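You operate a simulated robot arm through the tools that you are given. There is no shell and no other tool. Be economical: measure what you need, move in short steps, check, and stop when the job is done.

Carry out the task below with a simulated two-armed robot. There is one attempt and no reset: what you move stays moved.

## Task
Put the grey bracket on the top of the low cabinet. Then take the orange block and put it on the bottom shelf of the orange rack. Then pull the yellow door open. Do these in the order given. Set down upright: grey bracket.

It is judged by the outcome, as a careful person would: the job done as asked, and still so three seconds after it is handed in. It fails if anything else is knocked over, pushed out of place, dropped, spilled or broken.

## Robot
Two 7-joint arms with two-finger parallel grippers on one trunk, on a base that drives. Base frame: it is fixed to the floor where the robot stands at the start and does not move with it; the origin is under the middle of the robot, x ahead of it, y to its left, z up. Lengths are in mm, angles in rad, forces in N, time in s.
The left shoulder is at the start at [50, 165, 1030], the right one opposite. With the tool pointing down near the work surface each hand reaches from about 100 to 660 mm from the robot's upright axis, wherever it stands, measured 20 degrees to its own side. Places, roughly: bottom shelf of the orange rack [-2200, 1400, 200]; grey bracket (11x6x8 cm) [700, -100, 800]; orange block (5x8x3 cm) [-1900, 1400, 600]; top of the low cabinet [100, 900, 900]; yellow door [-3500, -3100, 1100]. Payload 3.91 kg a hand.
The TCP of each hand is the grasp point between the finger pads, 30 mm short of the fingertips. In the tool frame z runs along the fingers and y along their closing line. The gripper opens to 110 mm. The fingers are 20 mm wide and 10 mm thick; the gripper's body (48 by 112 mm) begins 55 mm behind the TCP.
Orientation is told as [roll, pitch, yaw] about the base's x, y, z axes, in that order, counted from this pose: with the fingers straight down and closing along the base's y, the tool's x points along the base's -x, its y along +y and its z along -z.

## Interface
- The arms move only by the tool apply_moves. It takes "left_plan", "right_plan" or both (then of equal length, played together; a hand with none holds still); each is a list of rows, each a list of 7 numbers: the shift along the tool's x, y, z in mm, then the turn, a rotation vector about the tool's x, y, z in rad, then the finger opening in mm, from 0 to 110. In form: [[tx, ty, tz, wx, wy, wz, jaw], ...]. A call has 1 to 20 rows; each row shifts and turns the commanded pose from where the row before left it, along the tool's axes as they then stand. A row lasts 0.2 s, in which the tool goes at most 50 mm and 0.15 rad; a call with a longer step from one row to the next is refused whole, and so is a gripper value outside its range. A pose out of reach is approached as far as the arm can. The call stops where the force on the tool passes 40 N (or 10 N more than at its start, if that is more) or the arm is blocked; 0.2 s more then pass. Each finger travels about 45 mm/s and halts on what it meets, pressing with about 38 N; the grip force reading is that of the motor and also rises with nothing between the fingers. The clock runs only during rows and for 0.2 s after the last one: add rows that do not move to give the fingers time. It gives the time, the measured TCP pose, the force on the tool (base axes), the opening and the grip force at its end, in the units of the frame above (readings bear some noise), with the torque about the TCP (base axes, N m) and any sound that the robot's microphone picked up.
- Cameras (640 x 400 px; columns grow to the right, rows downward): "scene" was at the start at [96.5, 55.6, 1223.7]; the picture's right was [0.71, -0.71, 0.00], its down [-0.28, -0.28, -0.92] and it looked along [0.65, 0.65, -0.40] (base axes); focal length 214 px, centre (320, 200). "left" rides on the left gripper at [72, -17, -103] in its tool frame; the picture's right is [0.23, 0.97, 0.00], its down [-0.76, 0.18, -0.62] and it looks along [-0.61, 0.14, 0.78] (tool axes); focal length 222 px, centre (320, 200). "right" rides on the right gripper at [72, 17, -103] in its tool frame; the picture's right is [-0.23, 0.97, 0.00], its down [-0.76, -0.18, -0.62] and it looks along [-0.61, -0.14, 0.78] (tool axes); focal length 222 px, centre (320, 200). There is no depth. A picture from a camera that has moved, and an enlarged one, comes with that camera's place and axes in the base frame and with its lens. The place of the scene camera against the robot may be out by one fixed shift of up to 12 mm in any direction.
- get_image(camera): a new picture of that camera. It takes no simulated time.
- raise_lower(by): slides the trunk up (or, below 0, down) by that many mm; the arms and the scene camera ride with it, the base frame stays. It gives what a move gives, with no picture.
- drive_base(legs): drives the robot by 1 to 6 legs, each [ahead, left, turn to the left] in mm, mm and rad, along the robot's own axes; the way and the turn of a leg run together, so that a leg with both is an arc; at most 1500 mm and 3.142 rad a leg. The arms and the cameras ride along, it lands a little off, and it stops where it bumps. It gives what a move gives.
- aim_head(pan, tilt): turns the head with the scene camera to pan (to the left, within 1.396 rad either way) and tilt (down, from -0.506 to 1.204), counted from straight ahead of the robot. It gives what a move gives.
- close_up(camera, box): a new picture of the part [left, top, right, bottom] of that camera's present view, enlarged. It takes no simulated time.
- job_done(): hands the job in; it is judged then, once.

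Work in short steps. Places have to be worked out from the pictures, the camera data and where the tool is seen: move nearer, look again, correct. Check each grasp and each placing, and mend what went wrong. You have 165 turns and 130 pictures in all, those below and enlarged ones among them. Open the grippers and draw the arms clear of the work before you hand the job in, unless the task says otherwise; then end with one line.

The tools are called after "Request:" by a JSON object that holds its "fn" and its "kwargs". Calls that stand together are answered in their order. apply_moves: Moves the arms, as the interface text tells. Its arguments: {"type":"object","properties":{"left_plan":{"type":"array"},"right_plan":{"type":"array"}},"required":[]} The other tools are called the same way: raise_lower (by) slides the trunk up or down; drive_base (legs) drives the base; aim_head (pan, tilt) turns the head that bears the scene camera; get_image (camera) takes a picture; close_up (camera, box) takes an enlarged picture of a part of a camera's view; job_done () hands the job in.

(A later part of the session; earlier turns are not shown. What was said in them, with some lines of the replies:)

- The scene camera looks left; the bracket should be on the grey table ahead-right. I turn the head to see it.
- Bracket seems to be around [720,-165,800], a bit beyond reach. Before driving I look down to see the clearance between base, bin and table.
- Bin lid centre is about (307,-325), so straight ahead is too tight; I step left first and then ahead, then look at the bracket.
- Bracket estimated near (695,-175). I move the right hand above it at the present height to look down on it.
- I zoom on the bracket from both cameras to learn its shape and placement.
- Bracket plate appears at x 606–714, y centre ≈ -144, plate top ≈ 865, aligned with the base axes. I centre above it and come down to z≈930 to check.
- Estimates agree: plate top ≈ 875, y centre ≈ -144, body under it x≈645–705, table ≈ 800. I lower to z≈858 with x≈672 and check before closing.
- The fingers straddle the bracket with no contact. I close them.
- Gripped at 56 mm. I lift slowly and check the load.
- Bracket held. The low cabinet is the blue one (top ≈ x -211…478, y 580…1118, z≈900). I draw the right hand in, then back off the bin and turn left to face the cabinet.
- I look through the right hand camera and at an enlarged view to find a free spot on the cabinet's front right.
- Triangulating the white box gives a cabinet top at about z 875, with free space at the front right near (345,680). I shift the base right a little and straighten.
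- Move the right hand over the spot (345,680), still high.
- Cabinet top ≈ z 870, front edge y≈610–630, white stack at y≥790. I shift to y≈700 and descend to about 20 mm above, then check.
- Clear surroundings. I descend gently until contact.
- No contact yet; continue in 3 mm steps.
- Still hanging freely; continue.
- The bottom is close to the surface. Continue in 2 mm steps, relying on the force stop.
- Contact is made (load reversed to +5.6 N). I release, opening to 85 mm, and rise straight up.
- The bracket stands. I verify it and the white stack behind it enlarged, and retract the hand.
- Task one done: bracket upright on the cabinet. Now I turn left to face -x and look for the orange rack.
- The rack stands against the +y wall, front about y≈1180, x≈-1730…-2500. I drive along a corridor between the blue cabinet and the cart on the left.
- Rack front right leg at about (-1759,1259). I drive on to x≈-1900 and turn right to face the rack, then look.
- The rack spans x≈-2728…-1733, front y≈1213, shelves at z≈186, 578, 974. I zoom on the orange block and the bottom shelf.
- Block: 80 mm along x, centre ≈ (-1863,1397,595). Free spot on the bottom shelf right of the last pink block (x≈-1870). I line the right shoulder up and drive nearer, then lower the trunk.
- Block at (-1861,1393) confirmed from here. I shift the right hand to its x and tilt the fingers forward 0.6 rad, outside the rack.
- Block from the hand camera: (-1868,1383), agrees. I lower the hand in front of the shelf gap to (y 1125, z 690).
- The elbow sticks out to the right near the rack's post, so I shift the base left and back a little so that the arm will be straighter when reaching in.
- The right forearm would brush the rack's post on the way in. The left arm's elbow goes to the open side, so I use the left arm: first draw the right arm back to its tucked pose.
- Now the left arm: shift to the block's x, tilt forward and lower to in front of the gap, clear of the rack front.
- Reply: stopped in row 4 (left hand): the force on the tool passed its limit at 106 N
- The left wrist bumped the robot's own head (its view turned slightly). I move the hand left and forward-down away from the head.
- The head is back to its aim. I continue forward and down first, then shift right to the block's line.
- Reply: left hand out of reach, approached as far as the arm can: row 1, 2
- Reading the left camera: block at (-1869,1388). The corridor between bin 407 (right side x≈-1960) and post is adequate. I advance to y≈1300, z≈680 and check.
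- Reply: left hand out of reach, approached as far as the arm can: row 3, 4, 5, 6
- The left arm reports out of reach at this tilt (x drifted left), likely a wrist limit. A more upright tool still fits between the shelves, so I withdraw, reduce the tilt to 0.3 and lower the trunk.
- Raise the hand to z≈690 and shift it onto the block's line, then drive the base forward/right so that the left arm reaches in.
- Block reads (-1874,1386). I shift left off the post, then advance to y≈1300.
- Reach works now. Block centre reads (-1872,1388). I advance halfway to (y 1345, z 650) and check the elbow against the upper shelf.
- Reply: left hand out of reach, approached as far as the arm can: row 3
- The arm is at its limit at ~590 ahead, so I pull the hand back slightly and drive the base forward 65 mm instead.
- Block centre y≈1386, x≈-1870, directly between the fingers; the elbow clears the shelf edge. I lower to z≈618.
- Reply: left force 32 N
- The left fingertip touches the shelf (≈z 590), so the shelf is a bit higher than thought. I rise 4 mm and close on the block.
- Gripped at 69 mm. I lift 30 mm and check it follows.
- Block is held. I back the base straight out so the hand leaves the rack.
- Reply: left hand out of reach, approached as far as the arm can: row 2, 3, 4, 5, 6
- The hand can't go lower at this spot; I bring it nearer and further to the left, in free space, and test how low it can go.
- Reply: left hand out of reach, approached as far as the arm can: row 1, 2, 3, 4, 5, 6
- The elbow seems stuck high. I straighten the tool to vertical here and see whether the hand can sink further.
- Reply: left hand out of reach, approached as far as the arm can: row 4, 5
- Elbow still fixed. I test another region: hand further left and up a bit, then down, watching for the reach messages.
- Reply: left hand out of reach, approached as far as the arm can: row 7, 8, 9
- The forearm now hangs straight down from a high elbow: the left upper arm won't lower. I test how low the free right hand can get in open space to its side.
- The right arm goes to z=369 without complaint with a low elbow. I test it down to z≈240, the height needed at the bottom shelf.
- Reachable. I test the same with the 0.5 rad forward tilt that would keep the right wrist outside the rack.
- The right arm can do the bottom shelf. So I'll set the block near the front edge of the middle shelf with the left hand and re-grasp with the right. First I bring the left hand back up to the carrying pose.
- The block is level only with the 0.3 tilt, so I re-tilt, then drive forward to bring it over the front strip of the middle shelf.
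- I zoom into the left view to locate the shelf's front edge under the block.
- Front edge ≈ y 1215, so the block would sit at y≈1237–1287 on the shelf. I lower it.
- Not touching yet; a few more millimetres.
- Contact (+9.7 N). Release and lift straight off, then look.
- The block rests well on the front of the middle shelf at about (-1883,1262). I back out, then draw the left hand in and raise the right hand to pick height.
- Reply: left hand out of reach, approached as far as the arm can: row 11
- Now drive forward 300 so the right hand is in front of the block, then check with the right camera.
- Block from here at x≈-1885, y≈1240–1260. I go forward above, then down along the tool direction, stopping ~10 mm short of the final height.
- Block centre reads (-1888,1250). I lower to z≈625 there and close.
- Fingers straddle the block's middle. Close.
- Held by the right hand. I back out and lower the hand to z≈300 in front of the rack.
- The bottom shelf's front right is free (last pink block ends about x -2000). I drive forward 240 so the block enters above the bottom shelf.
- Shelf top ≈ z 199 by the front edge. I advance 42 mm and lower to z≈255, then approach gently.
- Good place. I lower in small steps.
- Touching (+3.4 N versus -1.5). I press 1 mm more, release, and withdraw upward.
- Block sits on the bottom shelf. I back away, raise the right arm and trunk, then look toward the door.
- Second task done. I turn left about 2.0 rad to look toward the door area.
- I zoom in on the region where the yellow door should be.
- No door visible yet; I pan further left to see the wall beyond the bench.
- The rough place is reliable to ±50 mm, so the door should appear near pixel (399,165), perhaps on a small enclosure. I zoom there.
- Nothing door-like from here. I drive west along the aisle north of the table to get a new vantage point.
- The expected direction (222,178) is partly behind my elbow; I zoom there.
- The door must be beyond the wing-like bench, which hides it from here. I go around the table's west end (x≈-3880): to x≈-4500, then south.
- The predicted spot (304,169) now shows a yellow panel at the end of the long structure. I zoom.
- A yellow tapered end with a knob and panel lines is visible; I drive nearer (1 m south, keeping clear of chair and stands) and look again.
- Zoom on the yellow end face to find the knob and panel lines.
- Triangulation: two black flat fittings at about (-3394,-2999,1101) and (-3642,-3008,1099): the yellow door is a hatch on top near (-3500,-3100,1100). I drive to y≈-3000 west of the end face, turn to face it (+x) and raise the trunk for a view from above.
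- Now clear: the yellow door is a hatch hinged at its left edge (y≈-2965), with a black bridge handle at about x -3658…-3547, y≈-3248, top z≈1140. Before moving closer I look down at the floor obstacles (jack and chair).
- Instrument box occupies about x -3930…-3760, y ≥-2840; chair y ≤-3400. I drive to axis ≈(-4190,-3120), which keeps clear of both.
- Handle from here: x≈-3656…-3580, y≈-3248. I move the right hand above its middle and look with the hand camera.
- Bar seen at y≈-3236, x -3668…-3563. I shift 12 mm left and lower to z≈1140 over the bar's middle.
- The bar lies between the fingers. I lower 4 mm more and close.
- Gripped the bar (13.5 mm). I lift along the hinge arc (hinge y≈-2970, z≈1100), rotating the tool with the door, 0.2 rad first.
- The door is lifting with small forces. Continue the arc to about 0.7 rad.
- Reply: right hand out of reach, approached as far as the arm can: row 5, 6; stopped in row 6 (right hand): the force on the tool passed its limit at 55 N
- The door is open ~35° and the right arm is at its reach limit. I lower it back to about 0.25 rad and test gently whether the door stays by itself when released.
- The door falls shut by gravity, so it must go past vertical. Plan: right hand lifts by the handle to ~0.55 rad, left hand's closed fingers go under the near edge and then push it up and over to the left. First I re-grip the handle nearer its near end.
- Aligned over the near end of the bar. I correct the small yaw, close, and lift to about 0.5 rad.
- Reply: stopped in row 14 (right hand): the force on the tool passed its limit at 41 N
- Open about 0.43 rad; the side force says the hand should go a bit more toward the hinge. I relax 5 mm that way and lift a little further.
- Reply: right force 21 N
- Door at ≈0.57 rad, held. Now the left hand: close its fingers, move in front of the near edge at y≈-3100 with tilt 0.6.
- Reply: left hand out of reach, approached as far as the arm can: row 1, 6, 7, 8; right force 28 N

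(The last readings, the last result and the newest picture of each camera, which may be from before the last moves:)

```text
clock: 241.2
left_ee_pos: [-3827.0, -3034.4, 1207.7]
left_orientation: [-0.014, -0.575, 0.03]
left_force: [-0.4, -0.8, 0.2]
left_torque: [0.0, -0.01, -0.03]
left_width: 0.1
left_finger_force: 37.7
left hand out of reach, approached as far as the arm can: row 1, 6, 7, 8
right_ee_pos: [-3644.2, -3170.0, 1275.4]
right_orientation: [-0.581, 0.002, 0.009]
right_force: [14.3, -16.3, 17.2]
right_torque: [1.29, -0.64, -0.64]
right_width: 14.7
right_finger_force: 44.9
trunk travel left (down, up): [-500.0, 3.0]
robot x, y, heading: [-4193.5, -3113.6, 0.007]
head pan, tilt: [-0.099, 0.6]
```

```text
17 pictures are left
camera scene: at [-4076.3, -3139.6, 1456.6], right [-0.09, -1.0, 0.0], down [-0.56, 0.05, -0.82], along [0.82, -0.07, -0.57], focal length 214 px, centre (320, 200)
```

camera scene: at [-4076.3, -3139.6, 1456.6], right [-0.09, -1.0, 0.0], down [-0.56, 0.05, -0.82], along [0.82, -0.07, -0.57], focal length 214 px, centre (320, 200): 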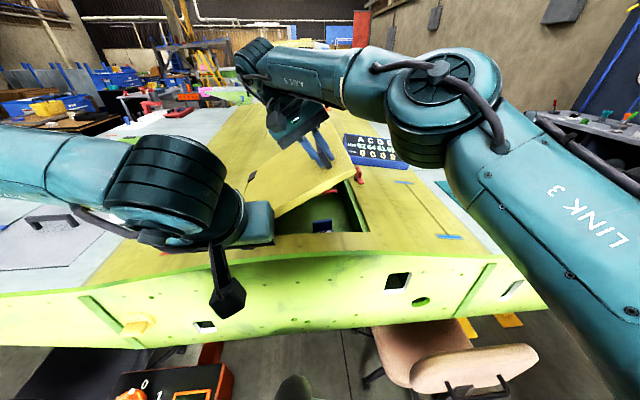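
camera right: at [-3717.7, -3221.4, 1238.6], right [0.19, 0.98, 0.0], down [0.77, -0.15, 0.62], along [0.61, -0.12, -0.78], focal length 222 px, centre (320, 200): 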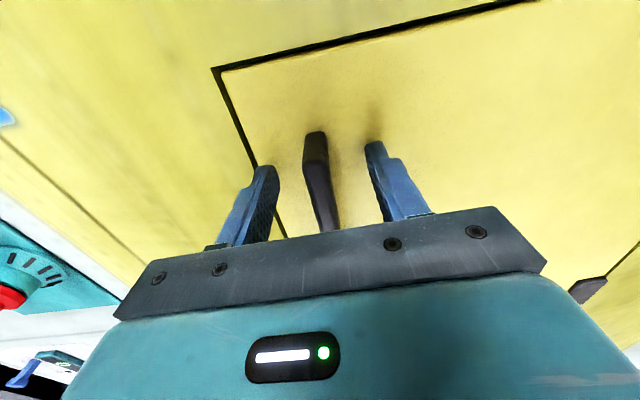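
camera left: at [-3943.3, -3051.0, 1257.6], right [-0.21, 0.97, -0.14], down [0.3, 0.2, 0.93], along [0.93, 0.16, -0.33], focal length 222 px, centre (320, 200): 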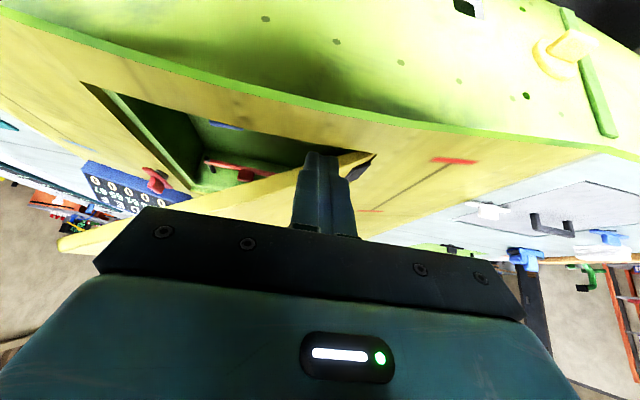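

The left hand can't cross further right upright, but rolling it so the fingers point right brings the tips farther under the door. I roll it 0.45 rad and lower it in front of the opening.

Request:
{"fn": "apply_moves", "kwargs": {"left_plan": [[5, -15, 7, 0.09, 0, 0, 0], [5, -15, 7, 0.09, 0, 0, 0], [5, -15, 7, 0.09, 0, 0, 0], [5, -15, 7, 0.09, 0, 0, 0], [5, -15, 7, 0.09, 0, 0, 0], [0, 0, 0, 0, 0, 0, 0]]}}

Request:
{"fn": "get_image", "kwargs": {"camera": "scene"}}

```text
clock: 242.6
left_ee_pos: [-3834.6, -3111.3, 1178.4]
left_orientation: [-0.467, -0.6, 0.03]
left_force: [-0.2, -0.4, 0.1]
left_torque: [0.0, 0.02, -0.04]
left_width: 0.0
left_finger_force: 38.1
left hand out of reach, approached as far as the arm can: row 5
right_ee_pos: [-3644.3, -3170.4, 1275.7]
right_orientation: [-0.58, 0.001, 0.011]
right_force: [14.2, -16.4, 17.7]
right_torque: [1.29, -0.66, -0.6]
right_width: 15.0
right_finger_force: 44.8
trunk travel left (down, up): [-500.0, 3.0]
robot x, y, heading: [-4196.7, -3119.4, 0.008]
head pan, tilt: [-0.099, 0.6]
```

```text
16 pictures are left
camera scene: at [-4076.3, -3139.6, 1456.6], right [-0.09, -1.0, 0.0], down [-0.56, 0.05, -0.82], along [0.82, -0.07, -0.57], focal length 214 px, centre (320, 200)
```

scene: 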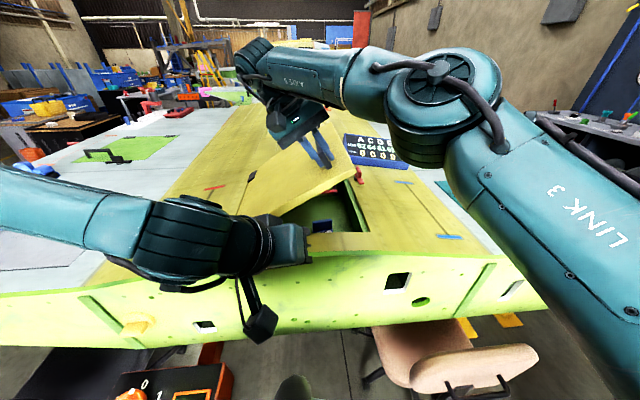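

The rolled hand reached y≈-3111. I slide it forward about 145 mm and down a bit so the closed fingers go under the lifted door at its near edge.

Request:
{"fn": "apply_moves", "kwargs": {"left_plan": [[2.5, 2, 5, 0, 0, 0, 0], [2.5, 2, 5, 0, 0, 0, 0], [-17.5, 7, 13.5, 0, 0, 0, 0], [-17.5, 7, 13.5, 0, 0, 0, 0], [-17.5, 7, 13.5, 0, 0, 0, 0], [-17.5, 7, 13.5, 0, 0, 0, 0], [-17.5, 7, 13.5, 0, 0, 0, 0], [-17.5, 7, 13.5, 0, 0, 0, 0], [0, 0, 0, 0, 0, 0, 0]]}}

Request:
{"fn": "get_image", "kwargs": {"camera": "scene"}}

Request:
{"fn": "get_image", "kwargs": {"camera": "left"}}

```text
clock: 244.4
left_ee_pos: [-3715.6, -3092.4, 1151.6]
left_orientation: [-0.472, -0.583, 0.016]
left_force: [-0.3, 0.2, -0.6]
left_torque: [-0.01, 0.0, 0.02]
left_width: 0.2
left_finger_force: 37.7
left hand out of reach, approached as far as the arm can: row 2, 6, 7, 8
right_ee_pos: [-3644.2, -3168.9, 1277.5]
right_orientation: [-0.579, -0.009, 0.009]
right_force: [-5.1, -3.7, 7.3]
right_torque: [1.13, -0.77, -0.27]
right_width: 14.6
right_finger_force: 45.0
trunk travel left (down, up): [-500.0, 3.0]
robot x, y, heading: [-4193.8, -3117.6, 0.01]
head pan, tilt: [-0.099, 0.6]
stopped in row 8 (left hand): the force on the tool passed its limit at 53 N (the readings are from after the stop); the commanded pose is now the measured one
```

```text
15 pictures are left
camera scene: at [-4079.3, -3136.7, 1456.7], right [-0.09, -1.0, 0.0], down [-0.56, 0.05, -0.83], along [0.82, -0.07, -0.56], focal length 214 px, centre (320, 200)
```

scene: 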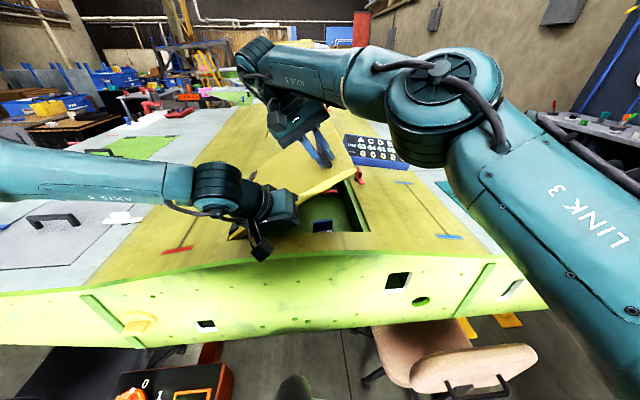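

```text
14 pictures are left
camera left: at [-3830.9, -3061.3, 1197.6], right [0.04, 0.87, -0.5], down [0.37, 0.45, 0.81], along [0.93, -0.22, -0.3], focal length 222 px, centre (320, 200)
```

left: 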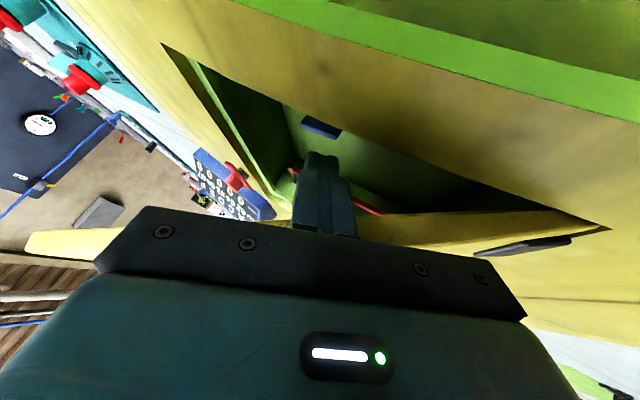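

The palm meets the door's edge before the fingers get far enough under. I back off 20 mm, tilt the tool further forward, lower, and slide in again.

Request:
{"fn": "apply_moves", "kwargs": {"left_plan": [[16, -5, -10, 0, 0, 0, 0], [0, 0, 0, 0, -0.14, 0, 0], [0, 0, 0, 0, -0.13, 0, 0], [0, 0, 0, 0, -0.13, 0, 0], [8, 2.5, 5, 0, 0, 0, 0], [8, 2.5, 5, 0, 0, 0, 0], [8, 2.5, 5, 0, 0, 0, 0], [-10.7, 7.7, 15, 0, 0, 0, 0], [-10.7, 7.7, 15, 0, 0, 0, 0], [-10.7, 7.7, 15, 0, 0, 0, 0], [0, 0, 0, 0, 0, 0, 0]]}}

Request:
{"fn": "get_image", "kwargs": {"camera": "left"}}

```text
clock: 246.4
left_ee_pos: [-3705.8, -3068.4, 1130.9]
left_orientation: [-0.673, -0.897, 0.279]
left_force: [0.2, -0.1, -1.3]
left_torque: [0.0, 0.0, 0.01]
left_width: 0.1
left_finger_force: 38.1
left hand out of reach, approached as far as the arm can: row 3, 4, 5, 6, 7, 10
right_ee_pos: [-3644.9, -3170.5, 1277.2]
right_orientation: [-0.575, -0.013, 0.008]
right_force: [-9.0, -4.1, 6.2]
right_torque: [1.18, -0.62, -0.3]
right_width: 14.2
right_finger_force: 45.3
trunk travel left (down, up): [-500.0, 3.0]
robot x, y, heading: [-4196.8, -3120.9, 0.011]
head pan, tilt: [-0.099, 0.6]
stopped in row 10 (left hand): the force on the tool passed its limit at 49 N (the readings are from after the stop); the commanded pose is now the measured one
```

```text
13 pictures are left
camera left: at [-3831.6, -3051.0, 1133.0], right [0.11, 0.82, -0.56], down [0.03, 0.56, 0.83], along [0.99, -0.11, 0.04], focal length 222 px, centre (320, 200)
```

left: 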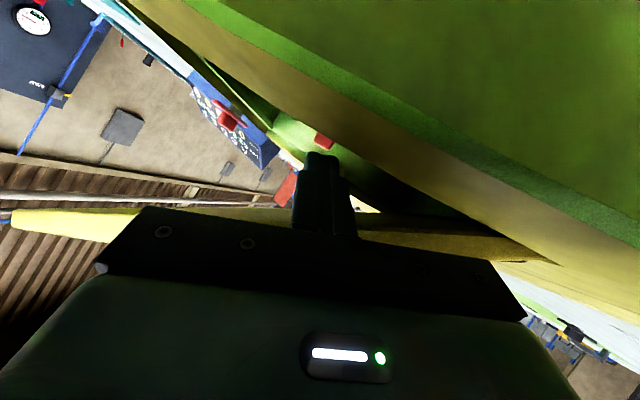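

The closed fingers now stick under the door's edge. I raise the left hand 16 mm to make contact with the underside.

Request:
{"fn": "apply_moves", "kwargs": {"left_plan": [[-3, -1.5, -2, 0, 0, 0, 0], [-3, -1.5, -2, 0, 0, 0, 0], [-3, -1.5, -2, 0, 0, 0, 0], [-3, -1.5, -2, 0, 0, 0, 0], [0, 0, 0, 0, 0, 0, 0]]}}

Request:
{"fn": "close_up", "kwargs": {"camera": "scene", "box": [170, 80, 430, 270]}}

```text
clock: 247.4
left_ee_pos: [-3711.9, -3069.5, 1136.1]
left_orientation: [-0.661, -0.875, 0.262]
left_force: [-1.7, -0.7, -1.0]
left_torque: [-0.01, -0.02, 0.05]
left_width: 0.1
left_finger_force: 37.7
right_ee_pos: [-3645.1, -3167.1, 1278.8]
right_orientation: [-0.572, -0.011, 0.009]
right_force: [-7.4, -0.6, 3.4]
right_torque: [1.27, -0.63, -0.28]
right_width: 14.5
right_finger_force: 44.9
trunk travel left (down, up): [-500.0, 3.0]
robot x, y, heading: [-4197.0, -3119.4, 0.009]
head pan, tilt: [-0.099, 0.6]
stopped in row 4 (left hand): the force on the tool passed its limit at 43 N (the readings are from after the stop); the commanded pose is now the measured one
```

```text
2.11 times, centred on (300, 175) of scene
camera zoom: at [-4079.7, -3137.2, 1457.1], right [-0.09, -1.0, 0.0], down [-0.56, 0.05, -0.83], along [0.82, -0.07, -0.56], focal length 452 px, centre (362, 253)
```

zoom: 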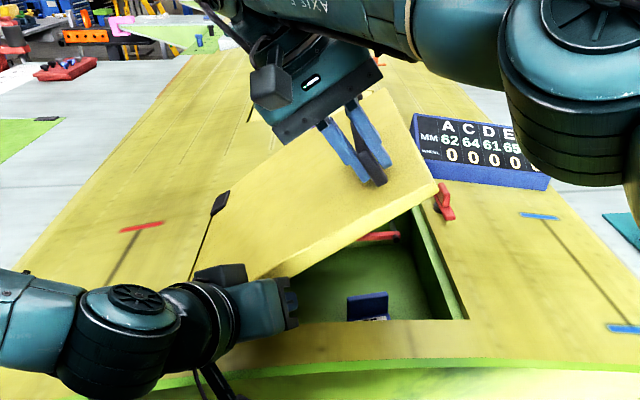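

Left fingers touch the door. I try lifting further with the right hand along the arc, so the left can follow with a better hold.

Request:
{"fn": "apply_moves", "kwargs": {"right_plan": [[0, 3, -18, 0.07, 0, 0, 0], [0, 3, -18, 0.07, 0, 0, 0], [0, 3, -18, 0.07, 0, 0, 0], [0, 3, -18, 0.07, 0, 0, 0], [0, 0, 0, 0, 0, 0, 0]]}}

```text
clock: 248.1
left_ee_pos: [-3704.4, -3065.7, 1134.6]
left_orientation: [-0.66, -0.871, 0.266]
left_force: [0.1, 0.5, 0.1]
left_torque: [-0.02, -0.01, -0.02]
left_width: 0.0
left_finger_force: 37.8
right_ee_pos: [-3648.7, -3151.2, 1295.2]
right_orientation: [-0.721, -0.03, 0.026]
right_force: [26.2, 8.8, -5.2]
right_torque: [1.72, -1.61, 0.35]
right_width: 16.5
right_finger_force: 45.2
right hand out of reach, approached as far as the arm can: row 2, 3
trunk travel left (down, up): [-500.0, 3.0]
robot x, y, heading: [-4197.1, -3119.2, 0.009]
head pan, tilt: [-0.099, 0.6]
stopped in row 3 (right hand): the force on the tool passed its limit at 42 N (the readings are from after the stop); the commanded pose is now the measured one
```

Door at about 0.68 rad now. I raise the left hand again to take the load.

Request:
{"fn": "apply_moves", "kwargs": {"left_plan": [[-4.7, -2.3, -2.9, 0, 0, 0, 0], [-4.7, -2.3, -2.9, 0, 0, 0, 0], [-4.7, -2.3, -2.9, 0, 0, 0, 0], [0, 0, 0, 0, 0, 0, 0]]}}

```text
clock: 248.9
left_ee_pos: [-3710.1, -3066.9, 1145.5]
left_orientation: [-0.646, -0.85, 0.25]
left_force: [0.1, 0.1, -0.1]
left_torque: [-0.02, 0.01, 0.01]
left_width: 0.0
left_finger_force: 38.1
right_ee_pos: [-3650.0, -3151.9, 1295.8]
right_orientation: [-0.715, -0.035, 0.032]
right_force: [14.4, 7.9, -4.0]
right_torque: [1.78, -1.55, 0.42]
right_width: 16.3
right_finger_force: 45.4
trunk travel left (down, up): [-500.0, 3.0]
robot x, y, heading: [-4194.1, -3118.7, 0.013]
head pan, tilt: [-0.099, 0.6]
stopped in row 4 (left hand): the force on the tool passed its limit at 42 N (the readings are from after the stop); the commanded pose is now the measured one
```

Left is in contact. I open the right fingers a little and see whether the left hand supports the door.

Request:
{"fn": "apply_moves", "kwargs": {"right_plan": [[0, 0, 0, 0, 0, 0, 25], [0, 0, 0, 0, 0, 0, 35], [0, 0, 0, 0, 0, 0, 40], [0, 0, 0, 0, 0, 0, 40]]}}

Request:
{"fn": "close_up", "kwargs": {"camera": "scene", "box": [170, 40, 430, 270]}}

```text
clock: 249.9
left_ee_pos: [-3715.2, -3069.7, 1144.7]
left_orientation: [-0.646, -0.855, 0.245]
left_force: [-8.6, -6.1, -6.1]
left_torque: [-0.08, -0.01, 0.08]
left_width: 0.0
left_finger_force: 38.2
right_ee_pos: [-3654.6, -3154.2, 1298.7]
right_orientation: [-0.722, -0.032, 0.026]
right_force: [-0.1, 0.1, -0.4]
right_torque: [-0.02, -0.01, 0.01]
right_width: 39.8
right_finger_force: 0.0
trunk travel left (down, up): [-500.0, 3.0]
robot x, y, heading: [-4198.2, -3116.1, 0.011]
head pan, tilt: [-0.099, 0.6]
```

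```text
1.74 times, centred on (300, 155) of scene
camera zoom: at [-4077.8, -3137.3, 1456.7], right [-0.09, -1.0, 0.0], down [-0.56, 0.05, -0.83], along [0.82, -0.07, -0.56], focal length 373 px, centre (355, 278)
```

zoom: 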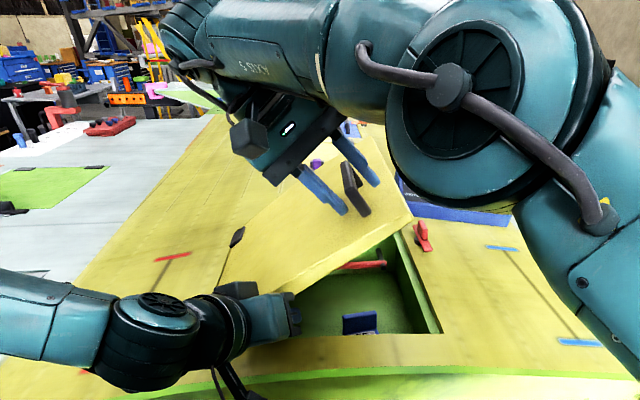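

The left fingers carry the door (≈12 N). I open the right hand fully and slide it off along the handle toward the robot, then up.

Request:
{"fn": "apply_moves", "kwargs": {"right_plan": [[0, 0, 0, 0, 0, 0, 70], [0, 0, 0, 0, 0, 0, 90], [0, 0, -4, 0, 0, 0, 100], [0, 0, -4, 0, 0, 0, 100], [20, 0, -3, 0, 0, 0, 100], [25, 0, -3, 0, 0, 0, 100], [25, 0, 0, 0, 0, 0, 100], [25, 0, 0, 0, 0, 0, 100], [25, 0, 0, 0, 0, 0, 100], [0, 0, 0, 0, 0, 0, 100]]}}

Request:
{"fn": "get_image", "kwargs": {"camera": "scene"}}

```text
clock: 252.1
left_ee_pos: [-3715.6, -3068.3, 1146.9]
left_orientation: [-0.645, -0.856, 0.248]
left_force: [-11.5, -3.8, -6.1]
left_torque: [-0.1, -0.03, 0.17]
left_width: 0.0
left_finger_force: 37.9
right_ee_pos: [-3780.0, -3150.2, 1303.2]
right_orientation: [-0.722, -0.03, 0.025]
right_force: [-0.2, 0.4, -0.4]
right_torque: [0.03, -0.02, 0.01]
right_width: 100.1
right_finger_force: 0.1
right hand out of reach, approached as far as the arm can: row 4
trunk travel left (down, up): [-500.0, 3.0]
robot x, y, heading: [-4196.6, -3119.1, 0.008]
head pan, tilt: [-0.099, 0.6]
```

```text
10 pictures are left
camera scene: at [-4078.2, -3137.0, 1456.8], right [-0.09, -1.0, 0.0], down [-0.56, 0.05, -0.83], along [0.82, -0.07, -0.56], focal length 214 px, centre (320, 200)
```

scene: 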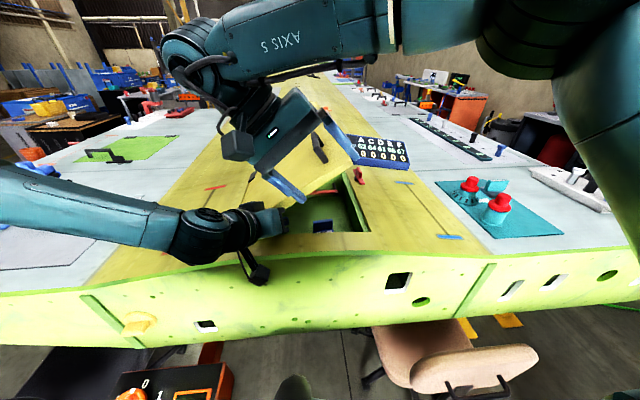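

The left hand holds the door up and the right is free. The right hand can now scoop under the free edge from the right. I move it right of the door and roll it so its fingers point down-left and forward, closed.

Request:
{"fn": "apply_moves", "kwargs": {"right_plan": [[0, -27, 24, 0, 0, 0, 80], [0, -27, 24, 0, 0, 0, 60], [0, -27, 24, 0, 0, 0, 40], [0, -27, 24, 0, 0, 0, 20], [0, -27, 24, 0, 0, 0, 0], [0, 0, 0, -0.15, 0, 0, 0], [0, 0, 0, -0.15, 0, 0, 0], [0, 0, 0, -0.15, 0, 0, 0], [0, 0, 0, -0.15, 0, 0, 0], [0, 0, 0, -0.15, 0, 0, 0], [0, 0, 0, -0.15, 0, 0, 0], [0, 0, 0, -0.15, 0, 0, 0], [0, 0, 0, -0.15, 0, 0, 0], [0, 0, 0, 0, -0.15, 0, 0], [0, 0, 0, 0, -0.15, 0, 0], [0, 0, 0, 0, -0.15, 0, 0], [0, 0, 0, 0, 0, 0, 0]]}}

Request:
{"fn": "get_image", "kwargs": {"camera": "scene"}}

```text
clock: 255.7
left_ee_pos: [-3714.0, -3069.1, 1146.0]
left_orientation: [-0.646, -0.854, 0.248]
left_force: [-7.3, -3.6, -4.3]
left_torque: [-0.06, 0.0, 0.09]
left_width: 0.2
left_finger_force: 37.6
right_ee_pos: [-3772.3, -3330.0, 1303.6]
right_orientation: [0.529, -0.426, -0.197]
right_force: [0.3, 0.1, 0.2]
right_torque: [-0.02, -0.03, 0.01]
right_width: 0.0
right_finger_force: 37.6
trunk travel left (down, up): [-500.0, 3.0]
robot x, y, heading: [-4195.1, -3115.2, 0.014]
head pan, tilt: [-0.099, 0.6]
```

```text
9 pictures are left
camera scene: at [-4077.5, -3136.9, 1456.7], right [-0.09, -1.0, 0.0], down [-0.56, 0.05, -0.83], along [0.82, -0.07, -0.56], focal length 214 px, centre (320, 200)
```

scene: 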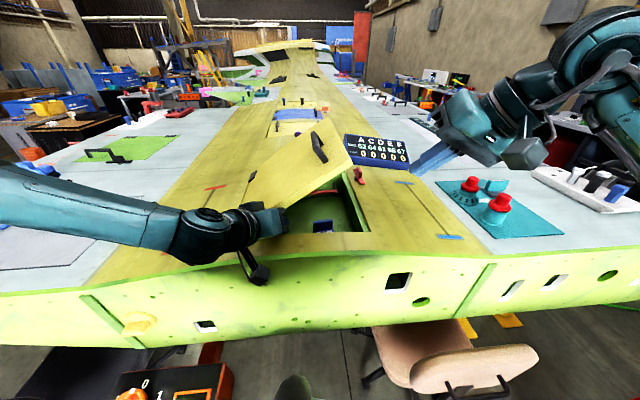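

Door at ≈0.59 rad, free edge at (y -3234, z 1280). I bring the right fingertips forward-down beside the door, then left under its free edge.

Request:
{"fn": "apply_moves", "kwargs": {"right_plan": [[-14.6, -11.9, 30.9, 0, 0, 0, 0], [-14.6, -11.9, 30.9, 0, 0, 0, 0], [-14.6, -11.9, 30.9, 0, 0, 0, 0], [-14.6, -11.9, 30.9, 0, 0, 0, 0], [5.2, 26, 12.5, 0, 0, 0, 0], [5.2, 26, 12.5, 0, 0, 0, 0], [5.2, 26, 12.5, 0, 0, 0, 0], [5.2, 26, 12.5, 0, 0, 0, 0], [0, 0, 0, 0, 0, 0, 0]]}}

Request:
{"fn": "get_image", "kwargs": {"camera": "scene"}}

```text
clock: 257.7
left_ee_pos: [-3711.6, -3068.1, 1146.5]
left_orientation: [-0.647, -0.856, 0.249]
left_force: [0.4, 0.0, -0.8]
left_torque: [0.0, 0.03, 0.0]
left_width: 0.0
left_finger_force: 37.7
right_ee_pos: [-3662.4, -3212.6, 1205.5]
right_orientation: [0.527, -0.428, -0.194]
right_force: [-0.8, -2.8, -1.5]
right_torque: [0.19, -0.05, 0.03]
right_width: 0.0
right_finger_force: 38.5
trunk travel left (down, up): [-500.0, 3.0]
robot x, y, heading: [-4195.6, -3119.5, 0.009]
head pan, tilt: [-0.099, 0.6]
```

```text
8 pictures are left
camera scene: at [-4076.7, -3136.8, 1456.7], right [-0.09, -1.0, 0.0], down [-0.56, 0.05, -0.82], along [0.82, -0.07, -0.57], focal length 214 px, centre (320, 200)
```

scene: 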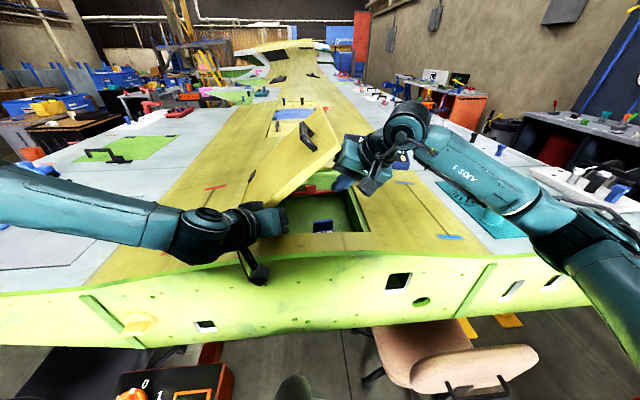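

The right fingers already carry the door (only ~3 N). I sweep the right hand up and to the left along the arc to about 1.3 rad.

Request:
{"fn": "apply_moves", "kwargs": {"right_plan": [[-2.2, 20.6, -2.7, 0, 0, 0, 0], [-2.2, 20.6, -2.7, 0, 0, 0, 0], [-2.2, 20.6, -2.7, 0, 0, 0, 0], [-2.2, 20.6, -2.7, 0, 0, 0, 0], [1.1, 18, 3.6, 0, 0, 0, 0], [1.1, 18, 3.6, 0, 0, 0, 0], [1.1, 18, 3.6, 0, 0, 0, 0], [1.1, 18, 3.6, 0, 0, 0, 0], [0, 0, 0, 0, 0, 0, 0]]}}

Request:
{"fn": "get_image", "kwargs": {"camera": "scene"}}

```text
clock: 259.7
left_ee_pos: [-3712.7, -3069.1, 1146.0]
left_orientation: [-0.648, -0.854, 0.249]
left_force: [0.2, -0.3, -0.3]
left_torque: [0.02, 0.04, 0.01]
left_width: 0.0
left_finger_force: 37.8
right_ee_pos: [-3663.2, -3072.2, 1276.4]
right_orientation: [0.528, -0.423, -0.193]
right_force: [0.0, 0.1, 0.6]
right_torque: [-0.01, 0.0, -0.02]
right_width: 0.0
right_finger_force: 37.7
trunk travel left (down, up): [-500.0, 3.0]
robot x, y, heading: [-4195.6, -3117.3, 0.007]
head pan, tilt: [-0.099, 0.6]
```

```text
7 pictures are left
camera scene: at [-4076.8, -3136.4, 1456.7], right [-0.09, -1.0, 0.0], down [-0.56, 0.05, -0.83], along [0.82, -0.07, -0.56], focal length 214 px, centre (320, 200)
```

scene: 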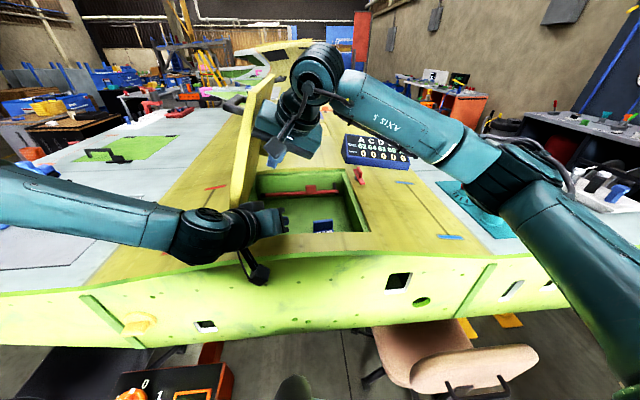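

The door is nearly upright on the right hand; the left carries nothing. I withdraw the left hand back and left to clear the way.

Request:
{"fn": "apply_moves", "kwargs": {"left_plan": [[18, -7.6, -22.8, 0, 0, 0, 0], [18, -7.6, -22.8, 0, 0, 0, 0], [18, -7.6, -22.8, 0, 0, 0, 0], [18, -7.6, -22.8, 0, 0, 0, 0], [-4.3, 22, -10.8, 0, 0, 0, 0], [-4.3, 22, -10.8, 0, 0, 0, 0], [-4.3, 22, -10.8, 0, 0, 0, 0], [-4.3, 22, -10.8, 0, 0, 0, 0], [-4.3, 22, -10.8, 0, 0, 0, 0], [0, 0, 0, 0, 0, 0, 0]]}}

Request:
{"fn": "apply_moves", "kwargs": {"right_plan": [[3.8, 19, 9.1, 0, 0, 0, 0], [3.8, 19, 9.1, 0, 0, 0, 0], [3.8, 19, 9.1, 0, 0, 0, 0], [3.8, 19, 9.1, 0, 0, 0, 0], [0, 0, 0, 0, 0, 0, 0]]}}

Request:
{"fn": "get_image", "kwargs": {"camera": "scene"}}

```text
clock: 261.9
left_ee_pos: [-3784.7, -2960.9, 1144.7]
left_orientation: [-0.645, -0.854, 0.246]
left_force: [0.4, -0.3, 0.5]
left_torque: [0.02, -0.01, -0.03]
left_width: 0.1
left_finger_force: 38.0
left hand out of reach, approached as far as the arm can: row 4, 5, 6, 7, 8
right_ee_pos: [-3662.7, -3073.9, 1277.1]
right_orientation: [0.528, -0.424, -0.195]
right_force: [0.2, 0.6, 0.4]
right_torque: [0.02, 0.0, 0.0]
right_width: 0.0
right_finger_force: 37.6
trunk travel left (down, up): [-500.0, 3.0]
robot x, y, heading: [-4196.6, -3117.7, 0.008]
head pan, tilt: [-0.099, 0.6]
```

```text
clock: 263.1
left_ee_pos: [-3785.3, -2962.4, 1145.0]
left_orientation: [-0.646, -0.853, 0.246]
left_force: [-0.5, -1.2, 0.4]
left_torque: [0.02, -0.03, -0.02]
left_width: 0.1
left_finger_force: 37.4
right_ee_pos: [-3663.2, -2988.0, 1280.3]
right_orientation: [0.528, -0.425, -0.196]
right_force: [0.6, 0.0, -0.1]
right_torque: [0.01, -0.01, -0.01]
right_width: 0.2
right_finger_force: 37.7
trunk travel left (down, up): [-500.0, 3.0]
robot x, y, heading: [-4199.9, -3120.1, 0.01]
head pan, tilt: [-0.099, 0.6]
```

```text
6 pictures are left
camera scene: at [-4076.8, -3136.8, 1456.7], right [-0.09, -1.0, 0.0], down [-0.56, 0.05, -0.83], along [0.82, -0.07, -0.56], focal length 214 px, centre (320, 200)
```

scene: 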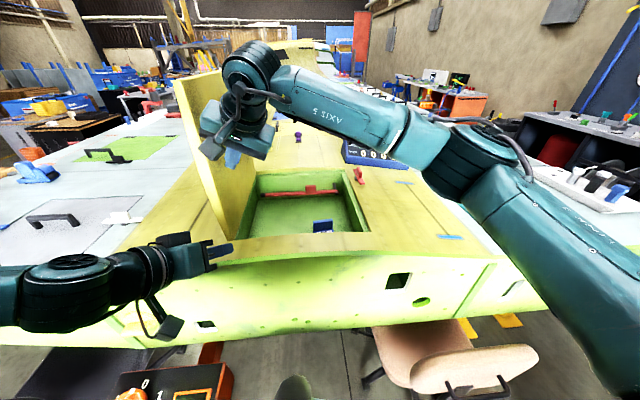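

The door is just about vertical, with no load on the hand. I push it 60 mm further so it leans past vertical.

Request:
{"fn": "apply_moves", "kwargs": {"right_plan": [[3.6, 17.8, 8.5, 0, 0, 0, 0], [3.6, 17.8, 8.5, 0, 0, 0, 0], [3.6, 17.8, 8.5, 0, 0, 0, 0], [0, 0, 0, 0, 0, 0, 0], [0, 0, 0, 0, 0, 0, 0]]}}

Request:
{"fn": "get_image", "kwargs": {"camera": "scene"}}

```text
clock: 263.6
left_ee_pos: [-3787.4, -2967.3, 1146.8]
left_orientation: [-0.641, -0.858, 0.24]
left_force: [-0.1, -0.1, 0.1]
left_torque: [0.0, 0.0, 0.02]
left_width: 0.1
left_finger_force: 37.5
right_ee_pos: [-3662.8, -2980.4, 1278.2]
right_orientation: [0.515, -0.427, -0.204]
right_force: [-12.6, -29.3, 0.3]
right_torque: [1.79, -0.79, 1.64]
right_width: 0.0
right_finger_force: 37.8
trunk travel left (down, up): [-500.0, 3.0]
robot x, y, heading: [-4195.7, -3119.0, 0.009]
head pan, tilt: [-0.099, 0.6]
stopped in row 2 (right hand): the force on the tool passed its limit at 49 N (the readings are from after the stop); the commanded pose is now the measured one
```

```text
5 pictures are left
camera scene: at [-4081.7, -3143.3, 1457.1], right [-0.09, -1.0, -0.01], down [-0.56, 0.06, -0.83], along [0.82, -0.07, -0.56], focal length 214 px, centre (320, 200)
```

scene: 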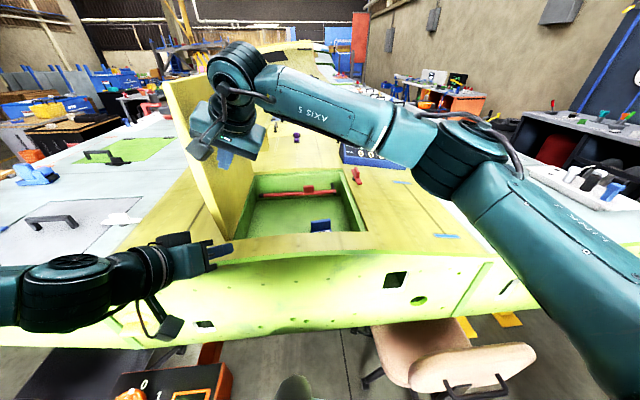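

The door hit its stop slightly past vertical. I draw the right hand away to the right and back, then check that the door stays.

Request:
{"fn": "apply_moves", "kwargs": {"right_plan": [[-1.8, -9, -4.2, 0, 0, 0, 0], [-3.6, -17.8, -8.5, 0, 0, 0, 0], [-3.6, -17.8, -8.5, 0, 0, 0, 0], [-3.6, -17.8, -8.5, 0, 0, 0, 0], [-3.6, -17.8, -8.5, 0, 0, 0, 0], [-3.6, -17.8, -8.5, 0, 0, 0, 0], [-3.6, -17.8, -8.5, 0, 0, 0, 20], [17.9, 0.7, -9, 0, 0, 0, 40], [17.9, 0.7, -9, 0, 0, 0, 50], [17.9, 0.7, -9, 0, 0, 0, 60], [17.9, 0.7, -9, 0, 0, 0, 60], [17.9, 0.7, -9, 0, 0, 0, 60], [17.9, 0.7, -9, 0, 0, 0, 60], [17.9, 0.7, -9, 0, 0, 0, 60], [0, 0, 0, 0, 0, 0, 60]]}}

Request:
{"fn": "get_image", "kwargs": {"camera": "scene"}}

```text
clock: 266.8
left_ee_pos: [-3784.2, -2961.2, 1145.2]
left_orientation: [-0.648, -0.854, 0.245]
left_force: [1.7, -0.6, -0.3]
left_torque: [0.01, 0.01, 0.0]
left_width: 0.0
left_finger_force: 37.8
right_ee_pos: [-3801.6, -3101.2, 1279.0]
right_orientation: [0.514, -0.423, -0.202]
right_force: [0.5, 0.1, 0.5]
right_torque: [0.03, 0.01, -0.01]
right_width: 59.8
right_finger_force: 0.2
trunk travel left (down, up): [-500.0, 3.0]
robot x, y, heading: [-4196.5, -3121.7, 0.005]
head pan, tilt: [-0.099, 0.6]
```

```text
4 pictures are left
camera scene: at [-4076.9, -3137.1, 1456.7], right [-0.09, -1.0, 0.0], down [-0.56, 0.05, -0.82], along [0.82, -0.08, -0.57], focal length 214 px, centre (320, 200)
```

scene: 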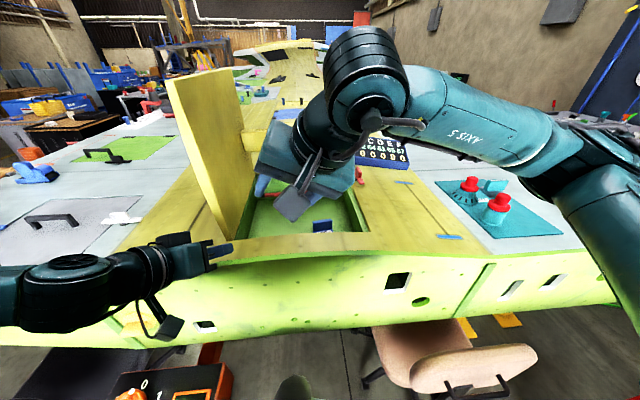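

The door stays open by itself. I open the left gripper and back the robot away 250 mm, then check once more.

Request:
{"fn": "drive_base", "kwargs": {"legs": [[-250, 0, 0]]}}

Request:
{"fn": "apply_moves", "kwargs": {"left_plan": [[0, 0, 0, 0, 0, 0, 40], [0, 0, 0, 0, 0, 0, 60], [0, 0, 0, 0, 0, 0, 60], [0, 0, 0, 0, 0, 0, 60], [0, 0, 0, 0, 0, 0, 60]]}}

Request:
{"fn": "get_image", "kwargs": {"camera": "scene"}}

```text
clock: 268.6
left_ee_pos: [-4031.0, -2963.2, 1145.0]
left_orientation: [-0.648, -0.855, 0.249]
left_force: [-0.3, 0.0, 0.5]
left_torque: [-0.01, 0.01, 0.01]
left_width: 0.0
left_finger_force: 37.4
right_ee_pos: [-4047.5, -3102.4, 1278.6]
right_orientation: [0.514, -0.427, -0.198]
right_force: [0.1, 0.5, -0.7]
right_torque: [-0.01, -0.04, -0.01]
right_width: 60.0
right_finger_force: 0.1
trunk travel left (down, up): [-500.0, 3.0]
robot x, y, heading: [-4442.3, -3120.3, 0.007]
head pan, tilt: [-0.099, 0.6]
```

```text
clock: 269.8
left_ee_pos: [-4030.5, -2963.5, 1144.5]
left_orientation: [-0.645, -0.852, 0.249]
left_force: [0.7, 0.5, 0.5]
left_torque: [0.02, 0.01, 0.0]
left_width: 60.2
left_finger_force: 0.2
right_ee_pos: [-4047.3, -3102.3, 1277.8]
right_orientation: [0.515, -0.425, -0.198]
right_force: [0.1, 0.8, 0.6]
right_torque: [-0.02, 0.0, 0.0]
right_width: 60.0
right_finger_force: 0.1
trunk travel left (down, up): [-500.0, 3.0]
robot x, y, heading: [-4438.0, -3121.5, 0.011]
head pan, tilt: [-0.099, 0.6]
```

```text
3 pictures are left
camera scene: at [-4322.9, -3138.9, 1456.7], right [-0.09, -1.0, 0.0], down [-0.56, 0.05, -0.83], along [0.82, -0.07, -0.56], focal length 214 px, centre (320, 200)
```

scene: 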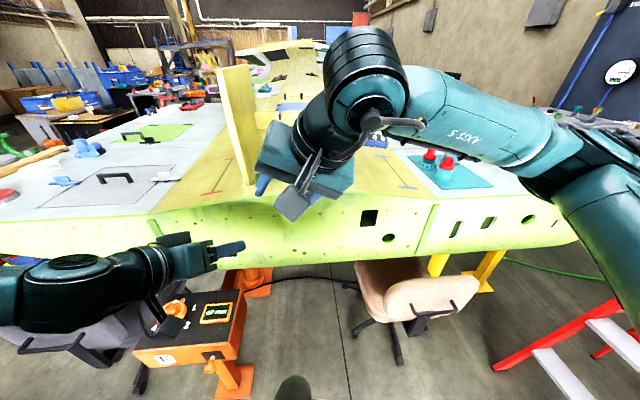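

The door stands open, the grippers are open and clear, and the bracket and block were both seen in place after I released them, so I hand the job in.

Request:
{"fn": "job_done", "kwargs": {}}

```text
The job is handed in.
```

The grey bracket stands upright on the low cabinet, the orange block is on the bottom shelf of the orange rack, and the yellow door is open just past vertical, staying there unaided.
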